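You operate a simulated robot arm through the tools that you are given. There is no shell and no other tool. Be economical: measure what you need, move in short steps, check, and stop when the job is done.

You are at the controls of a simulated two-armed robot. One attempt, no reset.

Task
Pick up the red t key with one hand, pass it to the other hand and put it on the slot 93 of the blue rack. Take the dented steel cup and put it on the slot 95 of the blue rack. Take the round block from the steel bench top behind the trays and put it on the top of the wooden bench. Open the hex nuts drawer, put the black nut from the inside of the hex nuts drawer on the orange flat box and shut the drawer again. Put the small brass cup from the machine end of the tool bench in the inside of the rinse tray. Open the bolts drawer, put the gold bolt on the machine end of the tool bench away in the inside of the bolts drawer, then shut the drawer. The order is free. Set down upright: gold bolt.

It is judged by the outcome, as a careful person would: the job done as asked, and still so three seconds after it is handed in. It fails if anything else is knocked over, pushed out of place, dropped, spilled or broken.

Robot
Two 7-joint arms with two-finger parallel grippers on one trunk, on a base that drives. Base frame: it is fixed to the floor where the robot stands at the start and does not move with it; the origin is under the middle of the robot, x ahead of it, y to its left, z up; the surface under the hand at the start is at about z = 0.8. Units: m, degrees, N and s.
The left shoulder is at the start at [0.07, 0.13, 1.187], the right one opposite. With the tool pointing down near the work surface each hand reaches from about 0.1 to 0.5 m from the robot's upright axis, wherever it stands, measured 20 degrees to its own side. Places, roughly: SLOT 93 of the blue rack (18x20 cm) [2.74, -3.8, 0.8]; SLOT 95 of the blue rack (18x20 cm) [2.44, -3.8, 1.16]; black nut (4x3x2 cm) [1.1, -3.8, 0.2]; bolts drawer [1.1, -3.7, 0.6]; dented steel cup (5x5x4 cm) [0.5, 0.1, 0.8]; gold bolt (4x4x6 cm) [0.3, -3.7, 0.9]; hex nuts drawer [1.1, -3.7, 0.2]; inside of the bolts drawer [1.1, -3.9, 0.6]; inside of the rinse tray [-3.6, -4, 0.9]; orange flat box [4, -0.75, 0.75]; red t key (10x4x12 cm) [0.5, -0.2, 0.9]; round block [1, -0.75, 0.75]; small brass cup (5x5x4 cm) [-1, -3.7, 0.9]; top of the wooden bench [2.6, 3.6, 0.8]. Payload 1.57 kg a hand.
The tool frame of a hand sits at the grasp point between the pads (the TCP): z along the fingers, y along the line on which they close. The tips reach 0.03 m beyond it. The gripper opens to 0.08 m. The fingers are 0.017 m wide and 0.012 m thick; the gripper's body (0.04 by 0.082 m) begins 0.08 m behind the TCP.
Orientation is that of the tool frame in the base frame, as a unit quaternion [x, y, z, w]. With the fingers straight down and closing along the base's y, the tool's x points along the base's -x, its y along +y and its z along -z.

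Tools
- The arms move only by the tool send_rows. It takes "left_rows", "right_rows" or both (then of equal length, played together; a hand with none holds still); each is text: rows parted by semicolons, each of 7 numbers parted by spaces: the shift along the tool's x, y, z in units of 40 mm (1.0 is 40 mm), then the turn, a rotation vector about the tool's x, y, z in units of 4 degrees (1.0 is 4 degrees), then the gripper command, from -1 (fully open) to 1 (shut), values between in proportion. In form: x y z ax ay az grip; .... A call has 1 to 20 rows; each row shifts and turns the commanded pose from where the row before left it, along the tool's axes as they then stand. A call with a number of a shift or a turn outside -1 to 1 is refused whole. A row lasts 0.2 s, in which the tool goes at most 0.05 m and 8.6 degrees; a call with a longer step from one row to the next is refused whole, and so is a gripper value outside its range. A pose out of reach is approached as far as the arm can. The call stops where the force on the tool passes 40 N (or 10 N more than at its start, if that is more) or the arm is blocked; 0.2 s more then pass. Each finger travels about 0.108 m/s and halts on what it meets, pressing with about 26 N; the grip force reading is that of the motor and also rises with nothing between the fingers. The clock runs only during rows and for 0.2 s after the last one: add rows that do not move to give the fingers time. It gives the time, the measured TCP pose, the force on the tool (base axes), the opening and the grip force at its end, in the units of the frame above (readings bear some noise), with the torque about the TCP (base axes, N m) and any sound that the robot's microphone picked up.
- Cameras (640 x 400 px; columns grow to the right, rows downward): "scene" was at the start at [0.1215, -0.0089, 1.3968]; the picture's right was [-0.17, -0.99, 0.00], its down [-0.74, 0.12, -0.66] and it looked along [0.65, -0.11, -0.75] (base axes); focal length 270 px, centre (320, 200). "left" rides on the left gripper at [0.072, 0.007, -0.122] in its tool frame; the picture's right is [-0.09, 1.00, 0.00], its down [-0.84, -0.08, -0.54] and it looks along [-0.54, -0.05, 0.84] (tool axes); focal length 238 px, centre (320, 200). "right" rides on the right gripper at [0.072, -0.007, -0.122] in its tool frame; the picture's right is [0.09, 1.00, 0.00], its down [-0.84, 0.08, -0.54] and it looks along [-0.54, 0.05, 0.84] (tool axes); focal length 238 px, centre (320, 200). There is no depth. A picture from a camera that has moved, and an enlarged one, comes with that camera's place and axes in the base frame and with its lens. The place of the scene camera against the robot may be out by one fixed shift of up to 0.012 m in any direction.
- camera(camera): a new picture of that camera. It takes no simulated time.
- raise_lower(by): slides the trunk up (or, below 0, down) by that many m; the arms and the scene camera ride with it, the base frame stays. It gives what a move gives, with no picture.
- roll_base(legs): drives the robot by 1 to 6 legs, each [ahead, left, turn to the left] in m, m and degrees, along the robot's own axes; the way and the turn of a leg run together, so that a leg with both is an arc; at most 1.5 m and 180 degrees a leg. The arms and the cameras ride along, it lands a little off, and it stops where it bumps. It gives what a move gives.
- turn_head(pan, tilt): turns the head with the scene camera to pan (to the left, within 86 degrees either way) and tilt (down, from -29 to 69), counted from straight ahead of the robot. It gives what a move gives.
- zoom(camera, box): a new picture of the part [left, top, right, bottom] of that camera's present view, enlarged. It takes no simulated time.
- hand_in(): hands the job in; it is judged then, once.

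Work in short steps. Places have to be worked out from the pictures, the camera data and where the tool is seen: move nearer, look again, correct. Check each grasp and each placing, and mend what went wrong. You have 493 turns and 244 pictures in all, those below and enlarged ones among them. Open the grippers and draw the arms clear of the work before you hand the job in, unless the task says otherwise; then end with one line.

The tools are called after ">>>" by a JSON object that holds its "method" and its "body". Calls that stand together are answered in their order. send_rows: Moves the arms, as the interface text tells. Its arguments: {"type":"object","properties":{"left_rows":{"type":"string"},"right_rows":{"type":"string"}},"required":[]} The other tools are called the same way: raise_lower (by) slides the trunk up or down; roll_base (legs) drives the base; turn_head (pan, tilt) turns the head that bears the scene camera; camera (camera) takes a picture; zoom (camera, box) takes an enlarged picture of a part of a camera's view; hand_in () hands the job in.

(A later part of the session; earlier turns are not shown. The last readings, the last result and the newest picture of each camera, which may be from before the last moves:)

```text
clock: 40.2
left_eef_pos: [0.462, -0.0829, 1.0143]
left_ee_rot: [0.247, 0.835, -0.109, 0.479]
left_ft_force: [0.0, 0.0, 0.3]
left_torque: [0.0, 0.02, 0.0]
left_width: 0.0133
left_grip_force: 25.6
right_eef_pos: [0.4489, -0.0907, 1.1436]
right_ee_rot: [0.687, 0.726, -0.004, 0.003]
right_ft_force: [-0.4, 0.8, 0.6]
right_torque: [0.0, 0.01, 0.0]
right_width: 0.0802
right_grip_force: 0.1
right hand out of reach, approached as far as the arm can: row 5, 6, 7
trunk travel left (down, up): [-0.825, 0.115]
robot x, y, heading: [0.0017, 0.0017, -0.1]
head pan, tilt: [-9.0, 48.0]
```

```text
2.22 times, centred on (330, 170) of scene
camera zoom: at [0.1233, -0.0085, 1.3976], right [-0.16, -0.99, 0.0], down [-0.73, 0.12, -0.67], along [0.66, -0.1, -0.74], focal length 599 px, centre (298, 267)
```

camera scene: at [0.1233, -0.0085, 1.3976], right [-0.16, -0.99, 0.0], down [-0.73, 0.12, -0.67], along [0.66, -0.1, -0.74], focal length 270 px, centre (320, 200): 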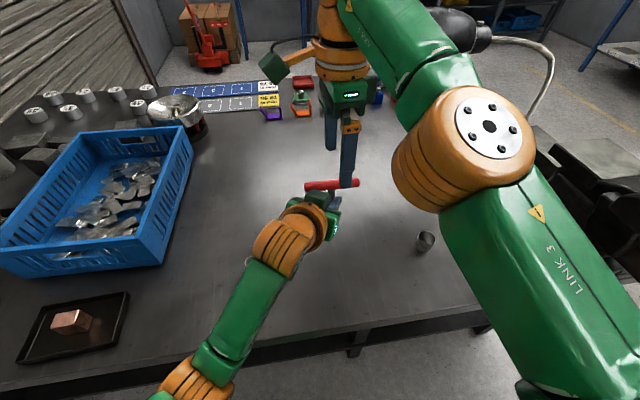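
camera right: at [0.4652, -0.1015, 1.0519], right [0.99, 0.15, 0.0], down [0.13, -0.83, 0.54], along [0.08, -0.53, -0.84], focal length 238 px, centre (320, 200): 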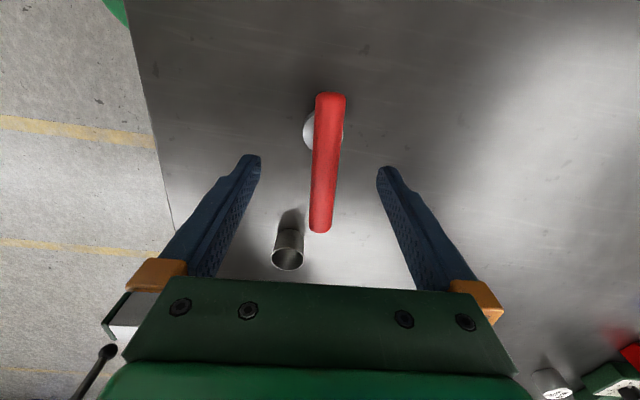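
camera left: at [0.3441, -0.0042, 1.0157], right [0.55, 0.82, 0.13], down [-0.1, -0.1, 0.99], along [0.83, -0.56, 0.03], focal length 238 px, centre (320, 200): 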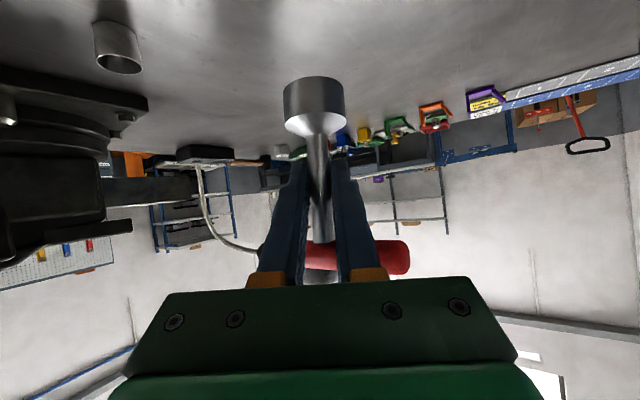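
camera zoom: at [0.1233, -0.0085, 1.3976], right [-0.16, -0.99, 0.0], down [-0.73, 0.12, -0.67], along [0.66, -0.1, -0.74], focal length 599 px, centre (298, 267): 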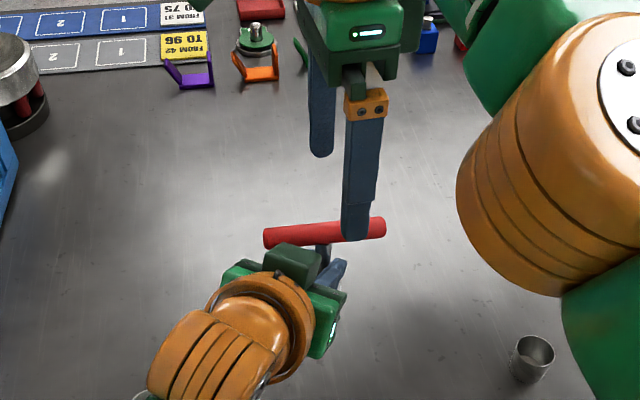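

Held cleanly. I'll withdraw the left hand with the key to the upper left and move the right hand away to the right.

>>> {"method": "send_rows", "body": {"left_rows": "0.1 0.72 -0.7 0 0 0 1;0.1 0.72 -0.7 0 0 0 1;0.1 0.72 -0.7 0 0 0 1;0.1 0.72 -0.7 0 0 0 1;0.1 0.72 -0.7 0 0 0 1;0.1 0.72 -0.7 0 0 0 1;0.1 0.72 -0.7 0 0 0 1;0.1 0.72 -0.7 0 0 0 1;0 0 0 0 0 0 1", "right_rows": "-0.6 0 0 0 0 0 -1;-0.6 0 0 0 0 0 -1;-0.6 0 0 0 0 0 -1;0 0 0 0 0 -1 -1;0 0 0 0 0 -1 -1;0 0 0 0 0 -1 -1;0 0 0 0 0 -1 -1;0 0 0 0 0 -1 -1;0 0 0 0 0 -1 -1"}}

>>> {"method": "send_rows", "body": {"right_rows": "0 0 0 0 0 -1 -1;0 0 0 0 0 -1 -1;0 0 0 0 0 -1 -1;0 0 0 0 0 -1 -1;0 0 0 0 0 -1 -1;0 0 0 0 0 -1 -1;0 0 0 0 0 -1 -1;0 0 0 0 0 -1 -1;0 0 0 0 0 -1 -1;0 0 0 0 0 -1 -1;0 0 0 0 0 -1 -1;0 0 0 0 0 -1 -1;0 0 0 0 0 -1 -1;0 0 0 0 0 -1 -1;0 0 0 0 0 -1 -1;0 0 0 0 0 -1 -1;0 0 0 0 0 0 -1"}}

>>> {"method": "camera", "body": {"camera": "scene"}}

```text
clock: 42.2
left_eef_pos: [0.398, 0.2184, 1.1166]
left_ee_rot: [0.248, 0.834, -0.109, 0.48]
left_ft_force: [-0.2, -0.8, -2.7]
left_torque: [0.06, 0.0, 0.03]
left_width: 0.0134
left_grip_force: 26.0
right_eef_pos: [0.4556, -0.1623, 1.1435]
right_ee_rot: [0.521, 0.853, -0.007, 0.001]
right_ft_force: [-0.1, -1.0, -1.0]
right_torque: [-0.01, 0.0, -0.02]
right_width: 0.08
right_grip_force: 0.0
right hand out of reach, approached as far as the arm can: row 2
trunk travel left (down, up): [-0.825, 0.115]
robot x, y, heading: [0.0006, -0.0005, -0.2]
head pan, tilt: [-9.0, 48.0]
```

```text
clock: 45.8
left_eef_pos: [0.3968, 0.2182, 1.116]
left_ee_rot: [0.247, 0.835, -0.109, 0.48]
left_ft_force: [0.0, -0.1, -2.4]
left_torque: [-0.03, 0.02, 0.01]
left_width: 0.0135
left_grip_force: 26.1
right_eef_pos: [0.4546, -0.1549, 1.1454]
right_ee_rot: [-0.01, 1.0, -0.007, -0.001]
right_ft_force: [-0.3, -0.3, 0.4]
right_torque: [-0.02, 0.0, -0.01]
right_width: 0.0798
right_grip_force: 0.0
right hand out of reach, approached as far as the arm can: row 16
trunk travel left (down, up): [-0.825, 0.115]
robot x, y, heading: [-0.0024, -0.001, -0.1]
head pan, tilt: [-9.0, 48.0]
```

```text
208 pictures are left
camera scene: at [0.1227, -0.0078, 1.3976], right [-0.16, -0.99, 0.0], down [-0.73, 0.12, -0.67], along [0.66, -0.1, -0.74], focal length 270 px, centre (320, 200)
```

scene: 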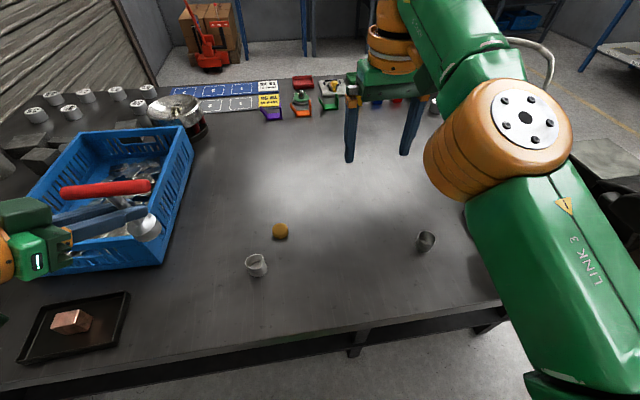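

The key is secure in the left hand (-2.5 N). Now the right hand tilts forward 45° above the cup, and I zoom in on the cup's dent.

>>> {"method": "send_rows", "body": {"right_rows": "0.3 0.6 0.3 0 -1 0 -1;0.3 0.6 0.3 0 -1 0 -1;0.3 0.6 0.3 0 -1 0 -1;0.3 0.6 0.3 0 -1 0 -1;0.3 0 0.3 0 -1 0 -1;0 0 0 0 -1 0 -1;0 0 0 0 -1 0 -1;0 0 0 0 -1 0 -1;0 0 0 0 -1 0 -1;0 0 0 0 -1 0 -1;0 0 0 0 -1 0 -1;0 0 0 0 0 0 -1"}}

>>> {"method": "zoom", "body": {"camera": "scene", "box": [220, 210, 320, 290]}}

>>> {"method": "camera", "body": {"camera": "right"}}

```text
clock: 48.4
left_eef_pos: [0.3988, 0.2196, 1.1162]
left_ee_rot: [0.247, 0.835, -0.109, 0.48]
left_ft_force: [-0.4, -0.4, -2.1]
left_torque: [-0.01, 0.03, 0.02]
left_width: 0.0134
left_grip_force: 25.6
right_eef_pos: [0.4347, -0.0668, 1.0919]
right_ee_rot: [-0.01, 0.927, -0.002, 0.374]
right_ft_force: [0.8, 0.4, -0.4]
right_torque: [-0.01, 0.02, 0.02]
right_width: 0.08
right_grip_force: 0.0
right hand out of reach, approached as far as the arm can: row 1, 2, 3
trunk travel left (down, up): [-0.825, 0.115]
robot x, y, heading: [-0.0017, -0.0, -0.2]
head pan, tilt: [-9.0, 48.0]
```

```text
5.00 times, centred on (270, 250) of scene
camera zoom: at [0.1227, -0.0079, 1.3976], right [-0.16, -0.99, 0.0], down [-0.73, 0.12, -0.67], along [0.66, -0.1, -0.74], focal length 1348 px, centre (570, -50)
```

zoom: 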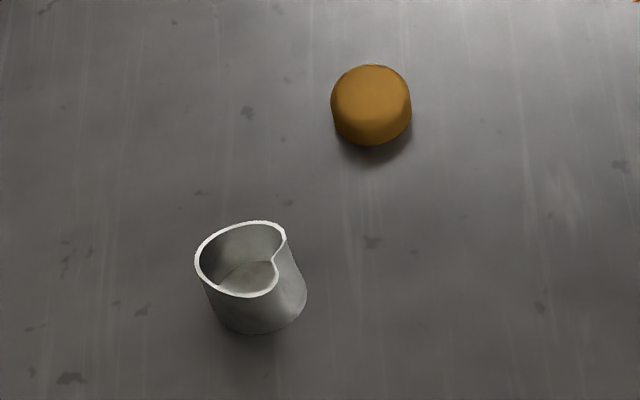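

```text
206 pictures are left
camera right: at [0.2982, -0.0743, 1.1306], right [-0.08, 0.99, -0.08], down [0.23, 0.09, 0.97], along [0.97, 0.07, -0.23], focal length 238 px, centre (320, 200)
```

right: 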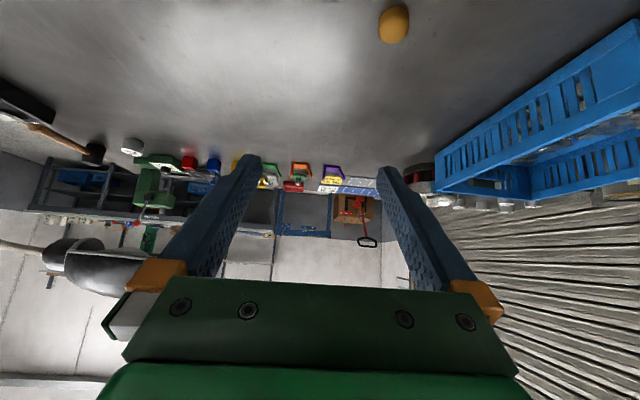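

The dent faces the right and the bottom part is round. I'll move the right hand over toward the cup and look again.

>>> {"method": "send_rows", "body": {"right_rows": "0.56 0.78 0.364 0 0 0 -1;0.56 0.78 0.364 0 0 0 -1;0.56 0.78 0.364 0 0 0 -1;0.56 0.78 0.364 0 0 0 -1;0.56 0.78 0.364 0 0 0 -1;0 0 0 0 0 0 -1"}}

>>> {"method": "camera", "body": {"camera": "right"}}

>>> {"method": "camera", "body": {"camera": "scene"}}

```text
clock: 49.8
left_eef_pos: [0.3979, 0.2198, 1.1165]
left_ee_rot: [0.248, 0.835, -0.11, 0.48]
left_ft_force: [0.0, -0.2, -1.2]
left_torque: [0.05, 0.02, 0.05]
left_width: 0.0134
left_grip_force: 25.9
right_eef_pos: [0.4015, 0.0877, 0.9603]
right_ee_rot: [-0.011, 0.928, -0.001, 0.373]
right_ft_force: [0.6, -0.3, 0.4]
right_torque: [0.02, 0.0, 0.0]
right_width: 0.0802
right_grip_force: 0.0
trunk travel left (down, up): [-0.825, 0.115]
robot x, y, heading: [0.0012, 0.0001, 0.1]
head pan, tilt: [-9.0, 48.0]
```

```text
205 pictures are left
camera right: at [0.2653, 0.0804, 0.9984], right [-0.09, 0.99, -0.07], down [0.23, 0.09, 0.97], along [0.97, 0.07, -0.23], focal length 238 px, centre (320, 200)
```

right: 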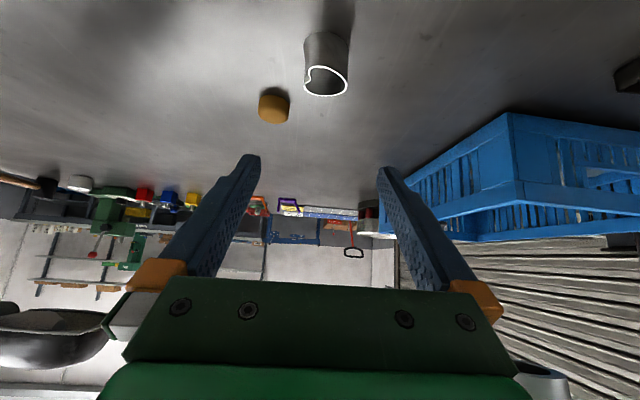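

```text
204 pictures are left
camera scene: at [0.1226, -0.0084, 1.3976], right [-0.16, -0.99, 0.0], down [-0.73, 0.12, -0.67], along [0.66, -0.1, -0.74], focal length 270 px, centre (320, 200)
```

scene: 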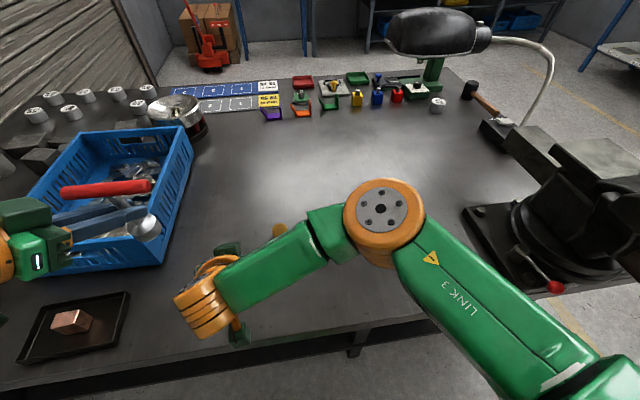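

The cup is at about (0.454, 0.090) and centred. I'll descend three quarters of the way and check the alignment.

>>> {"method": "send_rows", "body": {"right_rows": "0.36 0.015 0.765 0 0 0 -1;0.36 0.015 0.765 0 0 0 -1;0.36 0.015 0.765 0 0 0 -1;0 0 0 0 0 0 -1"}}

>>> {"method": "camera", "body": {"camera": "right"}}

```text
clock: 50.8
left_eef_pos: [0.3987, 0.2201, 1.1168]
left_ee_rot: [0.246, 0.835, -0.109, 0.48]
left_ft_force: [0.7, -0.2, -2.7]
left_torque: [0.02, 0.01, 0.01]
left_width: 0.0132
left_grip_force: 25.9
right_eef_pos: [0.4335, 0.0894, 0.8651]
right_ee_rot: [-0.012, 0.927, -0.003, 0.374]
right_ft_force: [0.5, 0.6, 0.7]
right_torque: [0.03, 0.03, 0.03]
right_width: 0.08
right_grip_force: 0.0
trunk travel left (down, up): [-0.825, 0.115]
robot x, y, heading: [-0.001, -0.0024, 0.0]
head pan, tilt: [-9.0, 48.0]
```

```text
203 pictures are left
camera right: at [0.2964, 0.0828, 0.9025], right [-0.09, 0.99, -0.08], down [0.23, 0.09, 0.97], along [0.97, 0.07, -0.23], focal length 238 px, centre (320, 200)
```

right: 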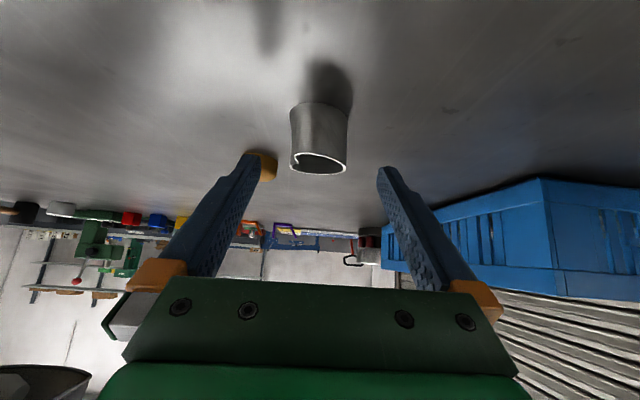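

Well centred. I'll make the last 3.3 cm down and close.

>>> {"method": "send_rows", "body": {"right_rows": "0.23 0 0.35 0 0 0 -1;0.22 0 0.35 0 0 0 -1;0 0 0 0 0 0 -0.4;0 0 0 0 0 0 0.2;0 0 0 0 0 0 1;0 0 0 0 0 0 1;0 0 0 0 0 0 1"}}

>>> {"method": "camera", "body": {"camera": "right"}}

```text
clock: 52.4
left_eef_pos: [0.3978, 0.2201, 1.1164]
left_ee_rot: [0.247, 0.835, -0.109, 0.48]
left_ft_force: [0.5, 0.1, -2.9]
left_torque: [0.0, 0.03, 0.01]
left_width: 0.0133
left_grip_force: 26.0
right_eef_pos: [0.4396, 0.09, 0.83]
right_ee_rot: [-0.011, 0.927, -0.002, 0.374]
right_ft_force: [-0.1, 0.6, 0.7]
right_torque: [-0.01, 0.0, -0.02]
right_width: 0.0414
right_grip_force: 25.9
trunk travel left (down, up): [-0.825, 0.115]
robot x, y, heading: [0.0006, -0.0005, -0.0]
head pan, tilt: [-9.0, 48.0]
```

```text
202 pictures are left
camera right: at [0.3032, 0.0815, 0.8691], right [-0.09, 0.99, -0.08], down [0.23, 0.09, 0.97], along [0.97, 0.07, -0.23], focal length 238 px, centre (320, 200)
```

right: 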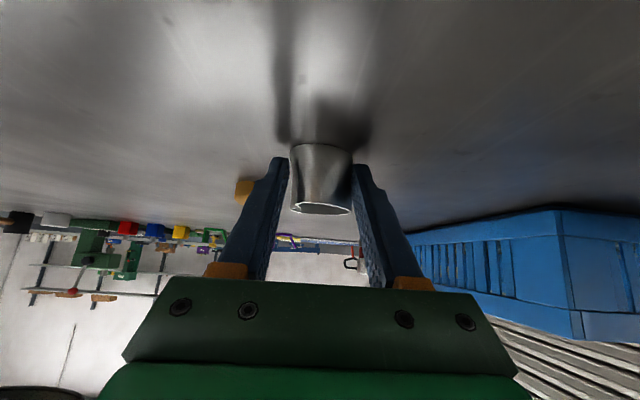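

The cup is gripped (41 mm). I'll lift it.

>>> {"method": "send_rows", "body": {"right_rows": "-0.695 0 -0.72 0 0 0 1;-0.695 0 -0.72 0 0 0 1;-0.695 0 -0.72 0 0 0 1;-0.695 0 -0.72 0 0 0 1;-0.695 0 -0.72 0 0 0 1;-0.695 0 -0.72 0 0 0 1;0 0 0 0 0 0 1"}}

>>> {"method": "camera", "body": {"camera": "right"}}

```text
clock: 54.0
left_eef_pos: [0.3977, 0.2192, 1.1164]
left_ee_rot: [0.247, 0.835, -0.109, 0.48]
left_ft_force: [0.0, 0.5, -2.1]
left_torque: [0.03, -0.03, -0.01]
left_width: 0.0134
left_grip_force: 25.6
right_eef_pos: [0.4429, 0.0941, 1.0709]
right_ee_rot: [-0.011, 0.928, -0.003, 0.373]
right_ft_force: [-0.5, 0.1, -0.5]
right_torque: [0.01, 0.02, 0.01]
right_width: 0.0411
right_grip_force: 25.5
trunk travel left (down, up): [-0.825, 0.115]
robot x, y, heading: [0.0008, -0.0004, -0.2]
head pan, tilt: [-9.0, 48.0]
```

```text
201 pictures are left
camera right: at [0.3065, 0.0852, 1.1095], right [-0.09, 0.99, -0.08], down [0.23, 0.09, 0.97], along [0.97, 0.07, -0.23], focal length 238 px, centre (320, 200)
```

right: 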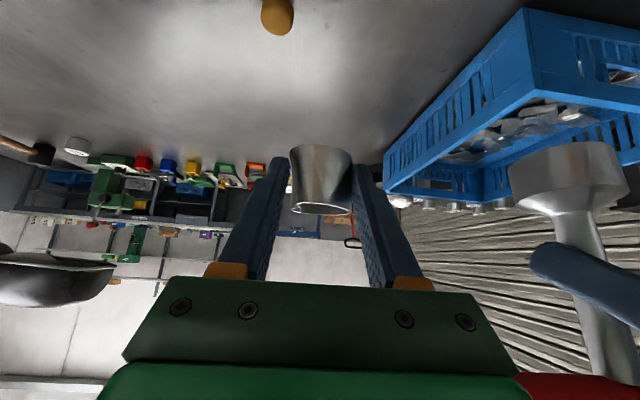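

The cup is held. I'll move the right hand to its own side before driving.

>>> {"method": "send_rows", "body": {"right_rows": "0 -0.9 0 0 0 0 1;0 -0.9 0 0 0 0 1;0 -0.9 0 0 0 0 1;0 -0.9 0 0 0 0 1;0 -0.9 0 0 0 0 1;0 -0.9 0 0 0 0 1;0 0 0 0 0 0 1"}}

>>> {"method": "roll_base", "body": {"legs": [[-0.5, 0, 0]]}}

>>> {"method": "turn_head", "body": {"pan": -80, "tilt": 20}}

>>> {"method": "camera", "body": {"camera": "scene"}}

```text
clock: 55.6
left_eef_pos: [0.3978, 0.2194, 1.1155]
left_ee_rot: [0.248, 0.835, -0.11, 0.48]
left_ft_force: [0.5, 0.3, -3.3]
left_torque: [0.03, 0.02, -0.01]
left_width: 0.0136
left_grip_force: 25.9
right_eef_pos: [0.4467, -0.1245, 1.0744]
right_ee_rot: [-0.011, 0.927, -0.002, 0.374]
right_ft_force: [0.7, 0.1, -0.2]
right_torque: [-0.01, 0.01, 0.0]
right_width: 0.0409
right_grip_force: 25.9
trunk travel left (down, up): [-0.825, 0.115]
robot x, y, heading: [0.0011, 0.0022, -0.0]
head pan, tilt: [-9.0, 48.0]
```

```text
clock: 58.5
left_eef_pos: [-0.0977, 0.2199, 1.1154]
left_ee_rot: [0.245, 0.836, -0.108, 0.479]
left_ft_force: [0.1, -0.5, -3.0]
left_torque: [0.02, 0.02, -0.01]
left_width: 0.0135
left_grip_force: 25.9
right_eef_pos: [-0.0488, -0.1244, 1.0757]
right_ee_rot: [-0.012, 0.928, -0.001, 0.373]
right_ft_force: [-0.6, -0.4, -0.8]
right_torque: [-0.05, -0.02, 0.0]
right_width: 0.0408
right_grip_force: 26.0
trunk travel left (down, up): [-0.825, 0.115]
robot x, y, heading: [-0.4961, 0.0015, 0.0]
head pan, tilt: [-9.0, 48.0]
```

```text
clock: 59.9
left_eef_pos: [-0.0986, 0.2204, 1.1157]
left_ee_rot: [0.246, 0.835, -0.108, 0.48]
left_ft_force: [0.9, -0.1, -2.7]
left_torque: [0.0, 0.02, 0.01]
left_width: 0.0133
left_grip_force: 25.9
right_eef_pos: [-0.0505, -0.1251, 1.0747]
right_ee_rot: [-0.012, 0.927, -0.002, 0.374]
right_ft_force: [-0.6, 0.3, -1.0]
right_torque: [0.01, 0.02, -0.02]
right_width: 0.0408
right_grip_force: 26.5
trunk travel left (down, up): [-0.825, 0.115]
robot x, y, heading: [-0.4966, -0.0036, 0.3]
head pan, tilt: [-80.0, 20.0]
```

```text
200 pictures are left
camera scene: at [-0.4346, -0.0879, 1.4405], right [-0.98, -0.18, 0.0], down [-0.06, 0.34, -0.94], along [0.17, -0.92, -0.34], focal length 270 px, centre (320, 200)
```

scene: 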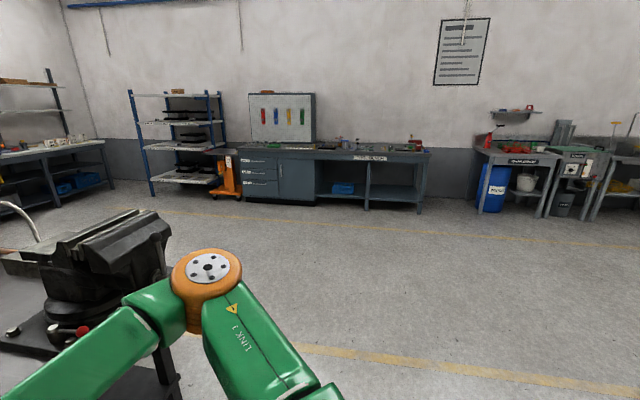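

Floor is clear. I'll turn to face -y, drive down the aisle, and slide sideways toward the rack.

>>> {"method": "roll_base", "body": {"legs": [[0, 0, -90], [1.3, 0, 0], [1.2, 0, 0], [0, 1.5, 0], [0, 1.5, 0]]}}

>>> {"method": "turn_head", "body": {"pan": 0, "tilt": 20}}

>>> {"method": "camera", "body": {"camera": "scene"}}

```text
clock: 89.9
left_eef_pos: [2.6539, -2.9313, 1.116]
left_ee_rot: [0.768, 0.41, -0.419, 0.259]
left_ft_force: [0.2, -0.6, -2.9]
left_torque: [0.05, -0.01, 0.02]
left_width: 0.0135
left_grip_force: 25.8
right_eef_pos: [2.3098, -2.9743, 1.0755]
right_ee_rot: [0.653, 0.659, -0.268, 0.261]
right_ft_force: [0.5, 0.0, -1.0]
right_torque: [0.01, 0.03, 0.01]
right_width: 0.0407
right_grip_force: 25.9
trunk travel left (down, up): [-0.825, 0.115]
robot x, y, heading: [2.4425, -2.5296, -90.7]
head pan, tilt: [-80.0, 20.0]
```

```text
clock: 91.5
left_eef_pos: [2.6549, -2.93, 1.1158]
left_ee_rot: [0.768, 0.41, -0.418, 0.259]
left_ft_force: [0.4, 0.3, -2.7]
left_torque: [0.02, -0.03, -0.03]
left_width: 0.0134
left_grip_force: 26.2
right_eef_pos: [2.3103, -2.9741, 1.0752]
right_ee_rot: [0.652, 0.659, -0.268, 0.261]
right_ft_force: [0.0, -0.8, 0.8]
right_torque: [0.01, 0.0, -0.01]
right_width: 0.0408
right_grip_force: 26.0
trunk travel left (down, up): [-0.825, 0.115]
robot x, y, heading: [2.4383, -2.5282, -90.9]
head pan, tilt: [0.0, 20.0]
```

```text
199 pictures are left
camera scene: at [2.4334, -2.6693, 1.4405], right [-1.0, 0.01, 0.0], down [0.0, 0.34, -0.94], along [-0.01, -0.94, -0.34], focal length 270 px, centre (320, 200)
```

scene: 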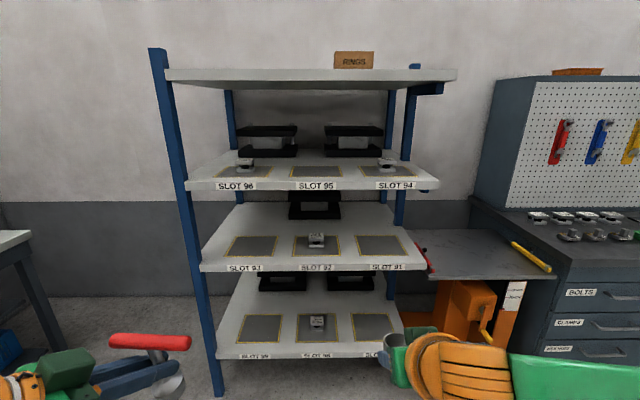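

Slots 95 (2.43,-3.80) and 93 (2.74,-3.80) are both empty. I'll move nearer, raise the cup hand above the upper shelf, and lower the key hand between the shelves.

>>> {"method": "roll_base", "body": {"legs": [[0, 0.125, 0.8], [0.42, 0, 0]]}}

>>> {"method": "send_rows", "body": {"right_rows": "-0.695 0 -0.72 0 0 0 1;-0.695 0 -0.72 0 0 0 1;-0.695 0 -0.72 0 0 0 1;-0.695 0 -0.72 0 0 0 1;0 0 0 0 0 0 1;0 0 0 0 0 0 1;0 0 0 0 0 0 1", "left_rows": "0.855 -0.055 0.515 0 0 0 1;0.855 -0.055 0.515 0 0 0 1;0.855 -0.055 0.515 0 0 0 1;0.855 -0.055 0.515 0 0 0 1;0.855 -0.055 0.515 0 0 0 1;0.5 -0.035 0.3 0 0 0 1;0 0 0 0 0 0 1"}}

>>> {"method": "camera", "body": {"camera": "scene"}}

```text
clock: 94.9
left_eef_pos: [2.7875, -3.3466, 1.1163]
left_ee_rot: [0.765, 0.416, -0.416, 0.262]
left_ft_force: [0.2, 0.6, -2.8]
left_torque: [0.02, -0.03, 0.0]
left_width: 0.0136
left_grip_force: 25.9
right_eef_pos: [2.443, -3.3965, 1.0753]
right_ee_rot: [0.648, 0.664, -0.265, 0.264]
right_ft_force: [-0.6, -0.6, -1.2]
right_torque: [-0.02, -0.02, 0.02]
right_width: 0.0407
right_grip_force: 25.5
trunk travel left (down, up): [-0.825, 0.115]
robot x, y, heading: [2.5679, -2.9507, -89.8]
head pan, tilt: [0.0, 20.0]
```

```text
clock: 96.5
left_eef_pos: [2.7869, -3.3484, 0.8938]
left_ee_rot: [0.764, 0.417, -0.416, 0.263]
left_ft_force: [-0.3, -0.4, -2.2]
left_torque: [0.02, -0.03, -0.02]
left_width: 0.0134
left_grip_force: 26.1
right_eef_pos: [2.4453, -3.3968, 1.2339]
right_ee_rot: [0.647, 0.664, -0.265, 0.264]
right_ft_force: [-0.3, -1.0, -0.3]
right_torque: [0.03, 0.03, -0.01]
right_width: 0.0407
right_grip_force: 26.2
trunk travel left (down, up): [-0.825, 0.115]
robot x, y, heading: [2.5731, -2.9542, -89.9]
head pan, tilt: [0.0, 20.0]
```

```text
198 pictures are left
camera scene: at [2.5626, -3.0915, 1.4405], right [-1.0, 0.0, 0.0], down [0.0, 0.34, -0.94], along [0.0, -0.94, -0.34], focal length 270 px, centre (320, 200)
```

scene: 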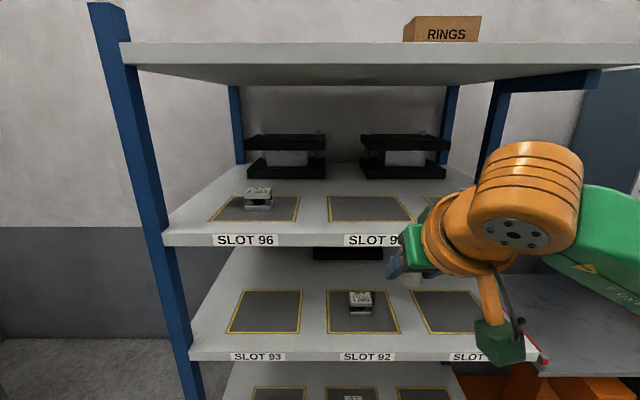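

I'll drive in 0.28 m and look with the head tilted down.

>>> {"method": "roll_base", "body": {"legs": [[0.28, 0, 0]]}}

>>> {"method": "turn_head", "body": {"pan": 0, "tilt": 45}}

>>> {"method": "camera", "body": {"camera": "scene"}}

>>> {"method": "camera", "body": {"camera": "left"}}

>>> {"method": "camera", "body": {"camera": "right"}}

```text
clock: 98.5
left_eef_pos: [2.7846, -3.6309, 0.8952]
left_ee_rot: [0.765, 0.414, -0.418, 0.262]
left_ft_force: [-1.0, 0.6, -1.8]
left_torque: [0.04, 0.04, 0.04]
left_width: 0.0135
left_grip_force: 26.1
right_eef_pos: [2.4434, -3.6763, 1.2348]
right_ee_rot: [0.649, 0.662, -0.266, 0.263]
right_ft_force: [-0.5, 0.1, -0.3]
right_torque: [0.02, -0.02, 0.0]
right_width: 0.0407
right_grip_force: 25.6
trunk travel left (down, up): [-0.825, 0.115]
robot x, y, heading: [2.5653, -3.2303, -90.1]
head pan, tilt: [0.0, 20.0]
```

```text
clock: 99.4
left_eef_pos: [2.7838, -3.633, 0.894]
left_ee_rot: [0.766, 0.414, -0.417, 0.26]
left_ft_force: [0.4, -0.5, -2.6]
left_torque: [0.0, -0.02, 0.01]
left_width: 0.0136
left_grip_force: 26.2
right_eef_pos: [2.4433, -3.678, 1.2326]
right_ee_rot: [0.649, 0.662, -0.266, 0.262]
right_ft_force: [0.0, -0.3, -0.7]
right_torque: [-0.05, 0.01, -0.05]
right_width: 0.0407
right_grip_force: 25.8
trunk travel left (down, up): [-0.825, 0.115]
robot x, y, heading: [2.5707, -3.231, -90.1]
head pan, tilt: [0.0, 45.0]
```

```text
197 pictures are left
camera scene: at [2.5614, -3.3626, 1.4018], right [-1.0, 0.0, 0.0], down [0.0, 0.71, -0.71], along [0.0, -0.71, -0.71], focal length 270 px, centre (320, 200)
```

scene: 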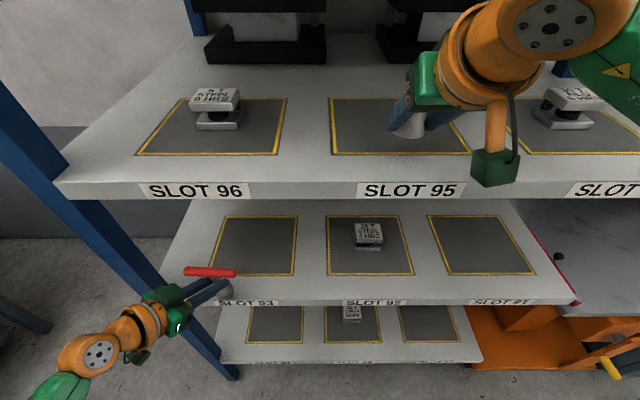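

```text
196 pictures are left
camera left: at [2.8638, -3.5155, 0.8954], right [0.82, -0.56, 0.13], down [-0.1, 0.1, 0.99], along [-0.56, -0.82, 0.03], focal length 238 px, centre (320, 200)
```

left: 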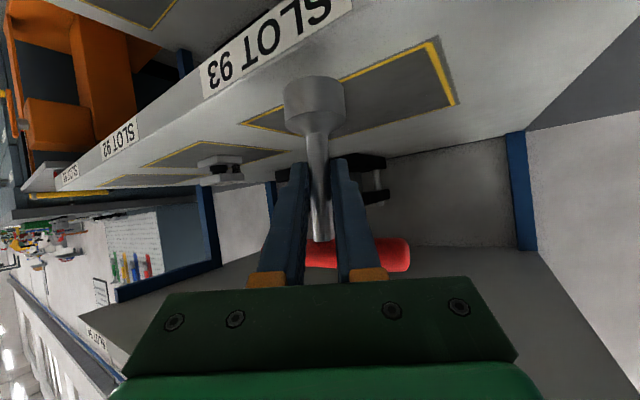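

```text
195 pictures are left
camera right: at [2.435, -3.542, 1.2711], right [0.99, 0.08, -0.08], down [0.09, -0.23, 0.97], along [0.06, -0.97, -0.23], focal length 238 px, centre (320, 200)
```

right: 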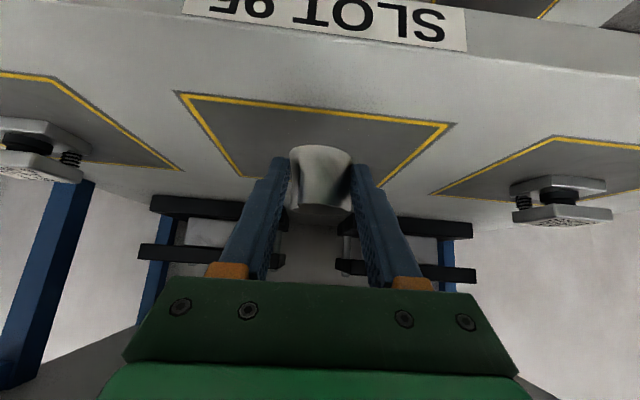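

Both slots are clear. I'll extend both hands over their slots together.

>>> {"method": "send_rows", "body": {"right_rows": "-0.5 0 0.48 0 0 0 1;-0.5 0 0.48 0 0 0 1;-0.5 0 0.48 0 0 0 1;-0.5 0 0.48 0 0 0 1;0 0 0 0 0 0 1", "left_rows": "-0.47 0.319 0.815 0 0 0 1;-0.47 0.319 0.815 0 0 0 1;-0.47 0.319 0.815 0 0 0 1;-0.47 0.319 0.815 0 0 0 1;0 0 0 0 0 0 1"}}

>>> {"method": "camera", "body": {"camera": "scene"}}

>>> {"method": "camera", "body": {"camera": "left"}}

>>> {"method": "camera", "body": {"camera": "right"}}

```text
clock: 100.6
left_eef_pos: [2.7473, -3.7864, 0.891]
left_ee_rot: [0.766, 0.414, -0.418, 0.261]
left_ft_force: [-0.1, -0.2, -1.8]
left_torque: [0.01, -0.05, 0.03]
left_width: 0.0132
left_grip_force: 26.0
right_eef_pos: [2.4463, -3.7877, 1.2331]
right_ee_rot: [0.649, 0.662, -0.267, 0.262]
right_ft_force: [-0.7, -0.3, 0.0]
right_torque: [0.01, 0.0, -0.02]
right_width: 0.0406
right_grip_force: 25.8
trunk travel left (down, up): [-0.825, 0.115]
robot x, y, heading: [2.5668, -3.2363, -90.2]
head pan, tilt: [0.0, 45.0]
```

```text
194 pictures are left
camera scene: at [2.5614, -3.362, 1.4018], right [-1.0, 0.0, 0.0], down [0.0, 0.71, -0.71], along [0.0, -0.71, -0.71], focal length 270 px, centre (320, 200)
```

scene: 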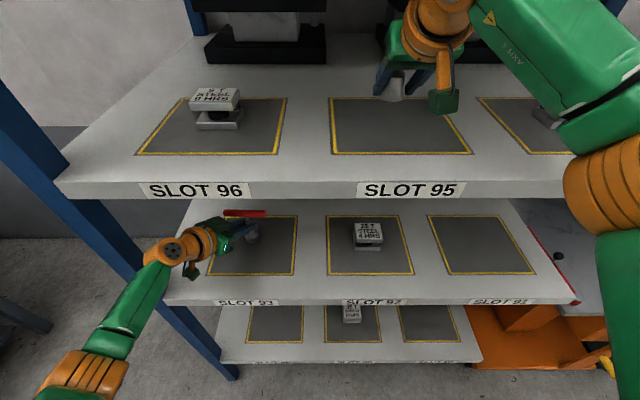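

```text
193 pictures are left
camera left: at [2.8272, -3.6704, 0.8926], right [0.82, -0.56, 0.13], down [-0.1, 0.1, 0.99], along [-0.57, -0.82, 0.03], focal length 238 px, centre (320, 200)
```

left: 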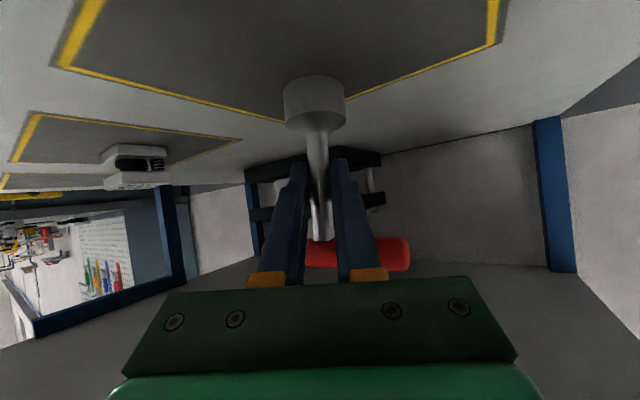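

```text
192 pictures are left
camera right: at [2.4378, -3.6518, 1.2714], right [0.99, 0.08, -0.08], down [0.09, -0.23, 0.97], along [0.06, -0.97, -0.23], focal length 238 px, centre (320, 200)
```

right: 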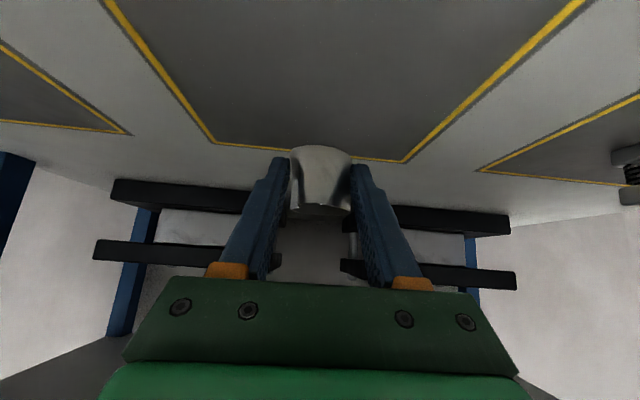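

Both are over their slots. I'll lower each one to just above its shelf, then inch down to contact.

>>> {"method": "send_rows", "body": {"right_rows": "0.21 0 0.216 0 0 0 1;0.21 0 0.216 0 0 0 1;0.21 0 0.216 0 0 0 1;0 0 0 0 0 0 1", "left_rows": "0.2565 -0.0166 0.1545 0 0 0 1;0.2565 -0.0166 0.1545 0 0 0 1;0.0855 -0.0055 0.0515 0 0 0 1;0 0 0 0 0 0 1"}}

>>> {"method": "send_rows", "body": {"right_rows": "0.0695 0 0.072 0 0 0 1;0.035 0 0.036 0 0 0 1;0 0 0 0 0 0 1", "left_rows": "0.043 -0.003 0.026 0 0 0 1;0.043 -0.003 0.026 0 0 0 1;0 0 0 0 0 0 1"}}

```text
clock: 101.6
left_eef_pos: [2.7485, -3.7872, 0.8672]
left_ee_rot: [0.765, 0.414, -0.418, 0.262]
left_ft_force: [0.7, -2.2, 3.5]
left_torque: [-0.07, 0.08, 0.06]
left_width: 0.0135
left_grip_force: 26.2
right_eef_pos: [2.4446, -3.7879, 1.1964]
right_ee_rot: [0.65, 0.662, -0.266, 0.262]
right_ft_force: [-0.2, 0.1, 0.1]
right_torque: [0.01, -0.01, 0.02]
right_width: 0.0408
right_grip_force: 26.6
trunk travel left (down, up): [-0.825, 0.115]
robot x, y, heading: [2.5695, -3.2343, -90.4]
head pan, tilt: [0.0, 45.0]
```

```text
clock: 102.4
left_eef_pos: [2.7483, -3.7864, 0.8636]
left_ee_rot: [0.765, 0.413, -0.418, 0.264]
left_ft_force: [2.1, -6.7, 18.3]
left_torque: [-0.39, 0.08, 0.07]
left_width: 0.0139
left_grip_force: 26.2
right_eef_pos: [2.4436, -3.7852, 1.1933]
right_ee_rot: [0.649, 0.662, -0.266, 0.264]
right_ft_force: [0.1, 0.4, 0.7]
right_torque: [0.01, 0.0, 0.02]
right_width: 0.0407
right_grip_force: 26.5
trunk travel left (down, up): [-0.825, 0.115]
robot x, y, heading: [2.5736, -3.2358, -90.3]
head pan, tilt: [0.0, 45.0]
```

The key has contacted its shelf. I'll relieve it slightly and open the left hand slowly, while the right inches the cup down.

>>> {"method": "send_rows", "body": {"left_rows": "-0.04 0.003 -0.024 0 0 0 1;0 0 0 0 0 0 0.65;0 0 0 0 0 0 0.3;0 0 0 0 0 0 0;0 0 0 0 0 0 0", "right_rows": "0.035 0 0.036 0 0 0 1;0.02 0 0.02 0 0 0 1;0 0 0 0 0 0 1;0 0 0 0 0 0 1;0 0 0 0 0 0 1"}}

>>> {"method": "camera", "body": {"camera": "left"}}

>>> {"method": "camera", "body": {"camera": "right"}}

```text
clock: 103.6
left_eef_pos: [2.749, -3.7849, 0.8666]
left_ee_rot: [0.765, 0.413, -0.418, 0.263]
left_ft_force: [-0.4, 0.4, -0.3]
left_torque: [0.02, -0.02, 0.04]
left_width: 0.0402
left_grip_force: 0.0
right_eef_pos: [2.4458, -3.787, 1.1893]
right_ee_rot: [0.649, 0.661, -0.267, 0.265]
right_ft_force: [-3.3, -5.5, 18.3]
right_torque: [-0.46, -0.12, -0.12]
right_width: 0.0409
right_grip_force: 25.9
trunk travel left (down, up): [-0.825, 0.115]
robot x, y, heading: [2.5696, -3.2331, -90.0]
head pan, tilt: [0.0, 45.0]
```

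```text
191 pictures are left
camera left: at [2.8282, -3.6683, 0.8666], right [0.82, -0.56, 0.14], down [-0.1, 0.1, 0.99], along [-0.56, -0.82, 0.03], focal length 238 px, centre (320, 200)
```

left: 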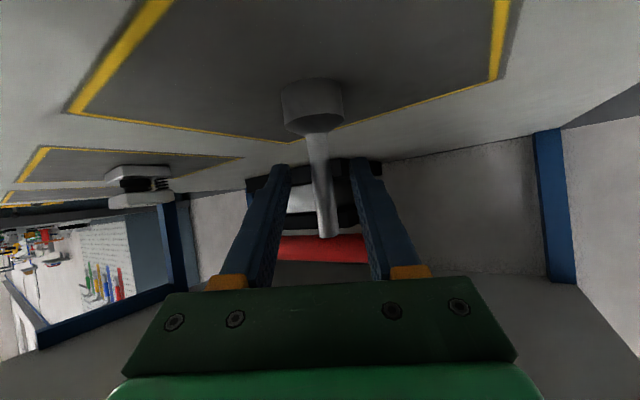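

```text
190 pictures are left
camera right: at [2.4361, -3.649, 1.2275], right [0.99, 0.08, -0.07], down [0.09, -0.22, 0.97], along [0.06, -0.97, -0.23], focal length 238 px, centre (320, 200)
```

right: 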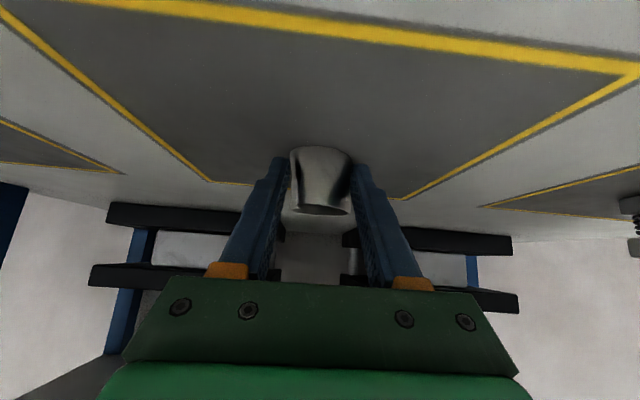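

The key stands on slot 93. I'll withdraw the left hand along its axis and release the cup with a slow opening.

>>> {"method": "send_rows", "body": {"left_rows": "0 0 0 0 0 0 -0.3;0 0 -0.3 0 0 0 -0.3;0 0 -0.6 0 0 0 -0.3;0 0 -0.8 0 0 0 -0.3;0 0 -0.8 0 0 0 -0.3;0 0 -0.8 0 0 0 -0.3;0 0 0 0 0 0 -0.3", "right_rows": "-0.035 0 -0.036 0 0 0 1;0 0 0 0 0 0 0.2;0 0 0 0 0 0 -0.2;0 0 0 0 0 0 -0.6;0 0 0 0 0 0 -1;0 0 0 0 0 0 -1;0 0 0 0 0 0 -1"}}

>>> {"method": "send_rows", "body": {"right_rows": "0 0 -0.4 0 0 0 -1;0 0 -0.8 0 0 0 -1;0 0 -0.8 0 0 0 -1;0 0 -0.8 0 0 0 -1;0 0 0 0 0 0 -1"}}

>>> {"method": "camera", "body": {"camera": "scene"}}

>>> {"method": "camera", "body": {"camera": "right"}}

>>> {"method": "camera", "body": {"camera": "left"}}

```text
clock: 105.2
left_eef_pos: [2.8044, -3.6886, 0.9339]
left_ee_rot: [0.766, 0.415, -0.417, 0.261]
left_ft_force: [-0.6, -0.9, -0.1]
left_torque: [-0.02, 0.0, -0.01]
left_width: 0.0522
left_grip_force: 0.0
right_eef_pos: [2.4442, -3.7881, 1.1908]
right_ee_rot: [0.649, 0.663, -0.265, 0.263]
right_ft_force: [-0.5, -0.3, 0.0]
right_torque: [0.02, -0.04, -0.02]
right_width: 0.08
right_grip_force: 0.0
trunk travel left (down, up): [-0.825, 0.115]
robot x, y, heading: [2.5674, -3.234, -90.3]
head pan, tilt: [0.0, 45.0]
```

```text
clock: 106.4
left_eef_pos: [2.8059, -3.6886, 0.9332]
left_ee_rot: [0.766, 0.413, -0.418, 0.261]
left_ft_force: [-0.9, 0.6, -0.7]
left_torque: [-0.01, 0.0, -0.02]
left_width: 0.052
left_grip_force: 0.0
right_eef_pos: [2.4434, -3.7101, 1.2701]
right_ee_rot: [0.65, 0.662, -0.266, 0.263]
right_ft_force: [-0.2, 1.3, 0.5]
right_torque: [-0.03, -0.01, -0.03]
right_width: 0.0801
right_grip_force: 0.0
trunk travel left (down, up): [-0.825, 0.115]
robot x, y, heading: [2.5672, -3.2345, -89.9]
head pan, tilt: [0.0, 45.0]
```

```text
189 pictures are left
camera scene: at [2.561, -3.3618, 1.4019], right [-1.0, 0.0, 0.0], down [0.0, 0.71, -0.71], along [0.0, -0.71, -0.71], focal length 270 px, centre (320, 200)
```

scene: 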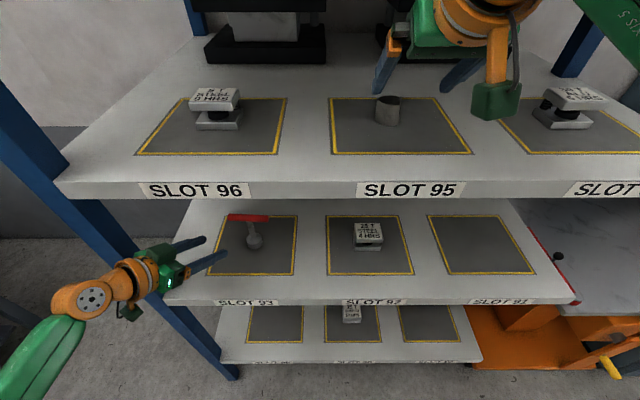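

```text
188 pictures are left
camera right: at [2.4359, -3.5738, 1.3084], right [0.99, 0.08, -0.08], down [0.09, -0.23, 0.97], along [0.06, -0.97, -0.23], focal length 238 px, centre (320, 200)
```

right: 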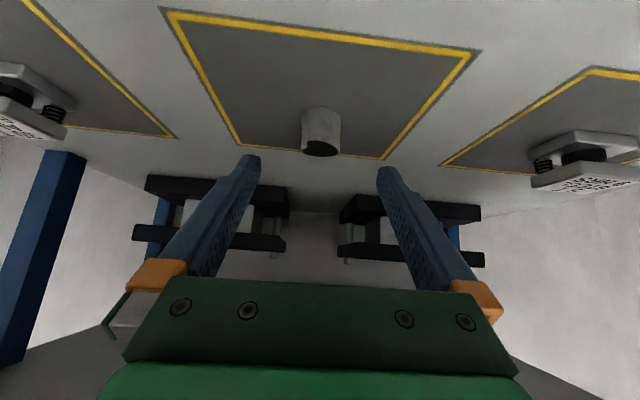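

```text
187 pictures are left
camera left: at [2.8845, -3.572, 0.9341], right [0.82, -0.56, 0.13], down [-0.1, 0.1, 0.99], along [-0.56, -0.82, 0.03], focal length 238 px, centre (320, 200)
```

left: 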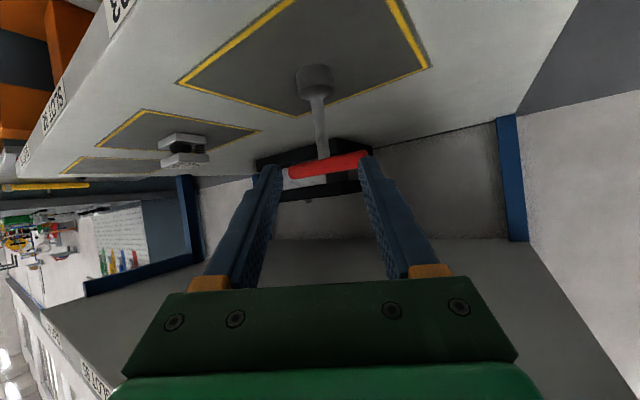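

Both sit in their slots, the key standing. I'll back away and slide along to view the tool bench.

>>> {"method": "roll_base", "body": {"legs": [[-0.75, 0, 0], [0, -1.4, 0]]}}

>>> {"method": "turn_head", "body": {"pan": 0, "tilt": 25}}

>>> {"method": "camera", "body": {"camera": "scene"}}

>>> {"method": "turn_head", "body": {"pan": -50, "tilt": 25}}

>>> {"method": "camera", "body": {"camera": "scene"}}

```text
clock: 117.0
left_eef_pos: [1.4034, -2.9194, 0.9332]
left_ee_rot: [0.768, 0.41, -0.418, 0.259]
left_ft_force: [-0.3, -0.1, -0.9]
left_torque: [0.02, -0.05, -0.03]
left_width: 0.0519
left_grip_force: 0.0
right_eef_pos: [1.0433, -2.9393, 1.2696]
right_ee_rot: [0.652, 0.66, -0.266, 0.262]
right_ft_force: [-1.2, 0.1, -1.0]
right_torque: [0.04, 0.01, -0.02]
right_width: 0.0801
right_grip_force: 0.1
trunk travel left (down, up): [-0.825, 0.115]
robot x, y, heading: [1.1709, -2.4627, -90.7]
head pan, tilt: [0.0, 45.0]
```

```text
clock: 117.9
left_eef_pos: [1.4019, -2.9205, 0.9341]
left_ee_rot: [0.767, 0.41, -0.419, 0.26]
left_ft_force: [0.1, -1.0, -1.0]
left_torque: [0.01, 0.03, 0.0]
left_width: 0.0518
left_grip_force: 0.1
right_eef_pos: [1.0413, -2.9417, 1.2693]
right_ee_rot: [0.653, 0.659, -0.267, 0.261]
right_ft_force: [0.6, 0.4, -0.2]
right_torque: [0.03, 0.04, 0.02]
right_width: 0.0798
right_grip_force: 0.0
trunk travel left (down, up): [-0.825, 0.115]
robot x, y, heading: [1.1663, -2.4643, -91.0]
head pan, tilt: [0.0, 25.0]
```

```text
186 pictures are left
camera scene: at [1.1614, -2.6021, 1.4324], right [-1.0, 0.01, 0.0], down [0.01, 0.42, -0.91], along [-0.01, -0.91, -0.42], focal length 270 px, centre (320, 200)
```

scene: 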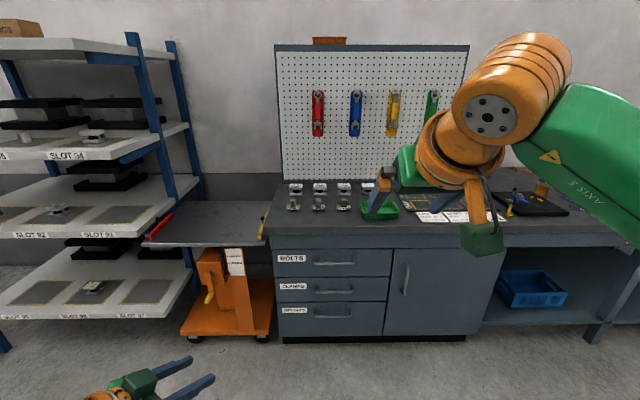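

```text
clock: 119.0
left_eef_pos: [1.4023, -2.9201, 0.9335]
left_ee_rot: [0.768, 0.41, -0.418, 0.259]
left_ft_force: [0.9, 0.4, -0.4]
left_torque: [-0.01, 0.01, 0.02]
left_width: 0.052
left_grip_force: 0.1
right_eef_pos: [1.0416, -2.9387, 1.2688]
right_ee_rot: [0.652, 0.659, -0.267, 0.261]
right_ft_force: [-1.0, -0.5, 0.6]
right_torque: [0.01, 0.0, 0.0]
right_width: 0.08
right_grip_force: 0.1
trunk travel left (down, up): [-0.825, 0.115]
robot x, y, heading: [1.1722, -2.4643, -90.8]
head pan, tilt: [-50.0, 25.0]
```

```text
185 pictures are left
camera scene: at [1.0915, -2.5684, 1.4325], right [-0.63, 0.77, 0.0], down [0.33, 0.27, -0.91], along [-0.7, -0.57, -0.42], focal length 270 px, centre (320, 200)
```

scene: 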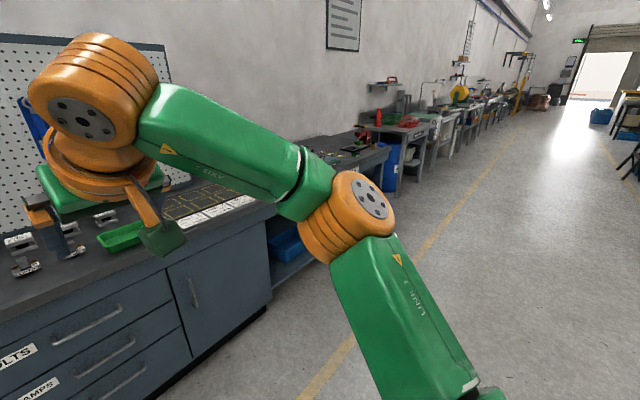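

Drawer stack seen: BOLTS (top), CLAMPS, HEX NUTS (bottom). I'll lower the right arm and slide along to view the machine end.

>>> {"method": "send_rows", "body": {"right_rows": "0.695 0 0.72 0 0 0 -1;0.695 0 0.72 0 0 0 -1;0.695 0 0.72 0 0 0 -1;0.695 0 0.72 0 0 0 -1;0.695 0 0.72 0 0 0 -1;0.695 0 0.72 0 0 0 -1"}}

>>> {"method": "roll_base", "body": {"legs": [[0, -1.4, 0.8]]}}

>>> {"method": "turn_head", "body": {"pan": 0, "tilt": 25}}

>>> {"method": "camera", "body": {"camera": "scene"}}

>>> {"method": "zoom", "body": {"camera": "scene", "box": [220, 100, 500, 240]}}

```text
clock: 120.5
left_eef_pos: [1.4025, -2.922, 0.9333]
left_ee_rot: [0.768, 0.41, -0.418, 0.259]
left_ft_force: [0.0, -0.1, 0.2]
left_torque: [-0.06, 0.0, -0.01]
left_width: 0.0521
left_grip_force: 0.0
right_eef_pos: [1.0369, -2.9404, 1.0292]
right_ee_rot: [0.653, 0.659, -0.267, 0.262]
right_ft_force: [-0.8, -0.2, 0.1]
right_torque: [0.05, 0.01, 0.01]
right_width: 0.0798
right_grip_force: 0.0
trunk travel left (down, up): [-0.825, 0.115]
robot x, y, heading: [1.1728, -2.4633, -90.9]
head pan, tilt: [-50.0, 25.0]
```

```text
clock: 127.5
left_eef_pos: [-0.0133, -2.9137, 0.9322]
left_ee_rot: [0.763, 0.42, -0.415, 0.265]
left_ft_force: [-0.1, -0.5, 0.7]
left_torque: [0.0, -0.04, 0.01]
left_width: 0.052
left_grip_force: 0.0
right_eef_pos: [-0.3776, -2.9408, 1.0299]
right_ee_rot: [0.645, 0.667, -0.263, 0.264]
right_ft_force: [0.1, 0.5, -0.3]
right_torque: [-0.05, 0.0, 0.01]
right_width: 0.0801
right_grip_force: 0.0
trunk travel left (down, up): [-0.825, 0.115]
robot x, y, heading: [-0.2593, -2.4635, -89.5]
head pan, tilt: [-50.0, 25.0]
```

```text
clock: 128.7
left_eef_pos: [-0.0128, -2.9129, 0.933]
left_ee_rot: [0.763, 0.418, -0.416, 0.264]
left_ft_force: [0.4, 0.2, 0.8]
left_torque: [0.0, 0.0, -0.02]
left_width: 0.052
left_grip_force: 0.0
right_eef_pos: [-0.3781, -2.9404, 1.0296]
right_ee_rot: [0.645, 0.666, -0.264, 0.264]
right_ft_force: [-0.3, -0.3, -0.5]
right_torque: [0.02, 0.03, -0.03]
right_width: 0.0801
right_grip_force: 0.0
trunk travel left (down, up): [-0.825, 0.115]
robot x, y, heading: [-0.2598, -2.4591, -89.4]
head pan, tilt: [0.0, 25.0]
```

```text
184 pictures are left
camera scene: at [-0.2625, -2.5996, 1.4325], right [-1.0, -0.01, 0.0], down [0.0, 0.42, -0.91], along [0.01, -0.91, -0.42], focal length 270 px, centre (320, 200)
```

scene: 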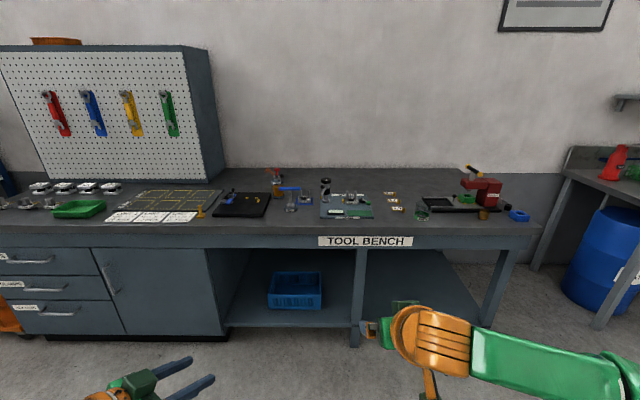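

```text
2.29 times, centred on (360, 170) of scene
camera zoom: at [-0.2625, -2.5996, 1.4325], right [-1.0, -0.01, 0.0], down [0.0, 0.42, -0.91], along [0.01, -0.91, -0.42], focal length 616 px, centre (229, 269)
```

zoom: 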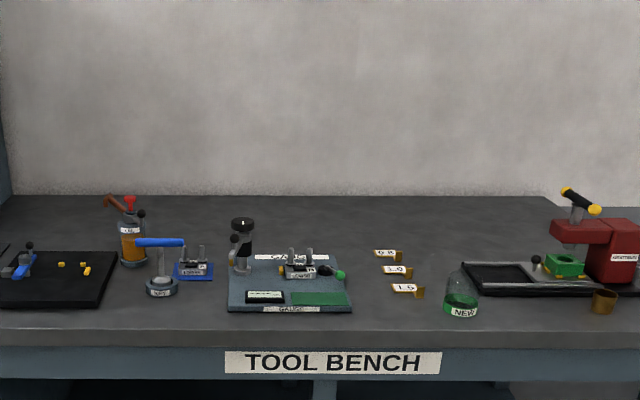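

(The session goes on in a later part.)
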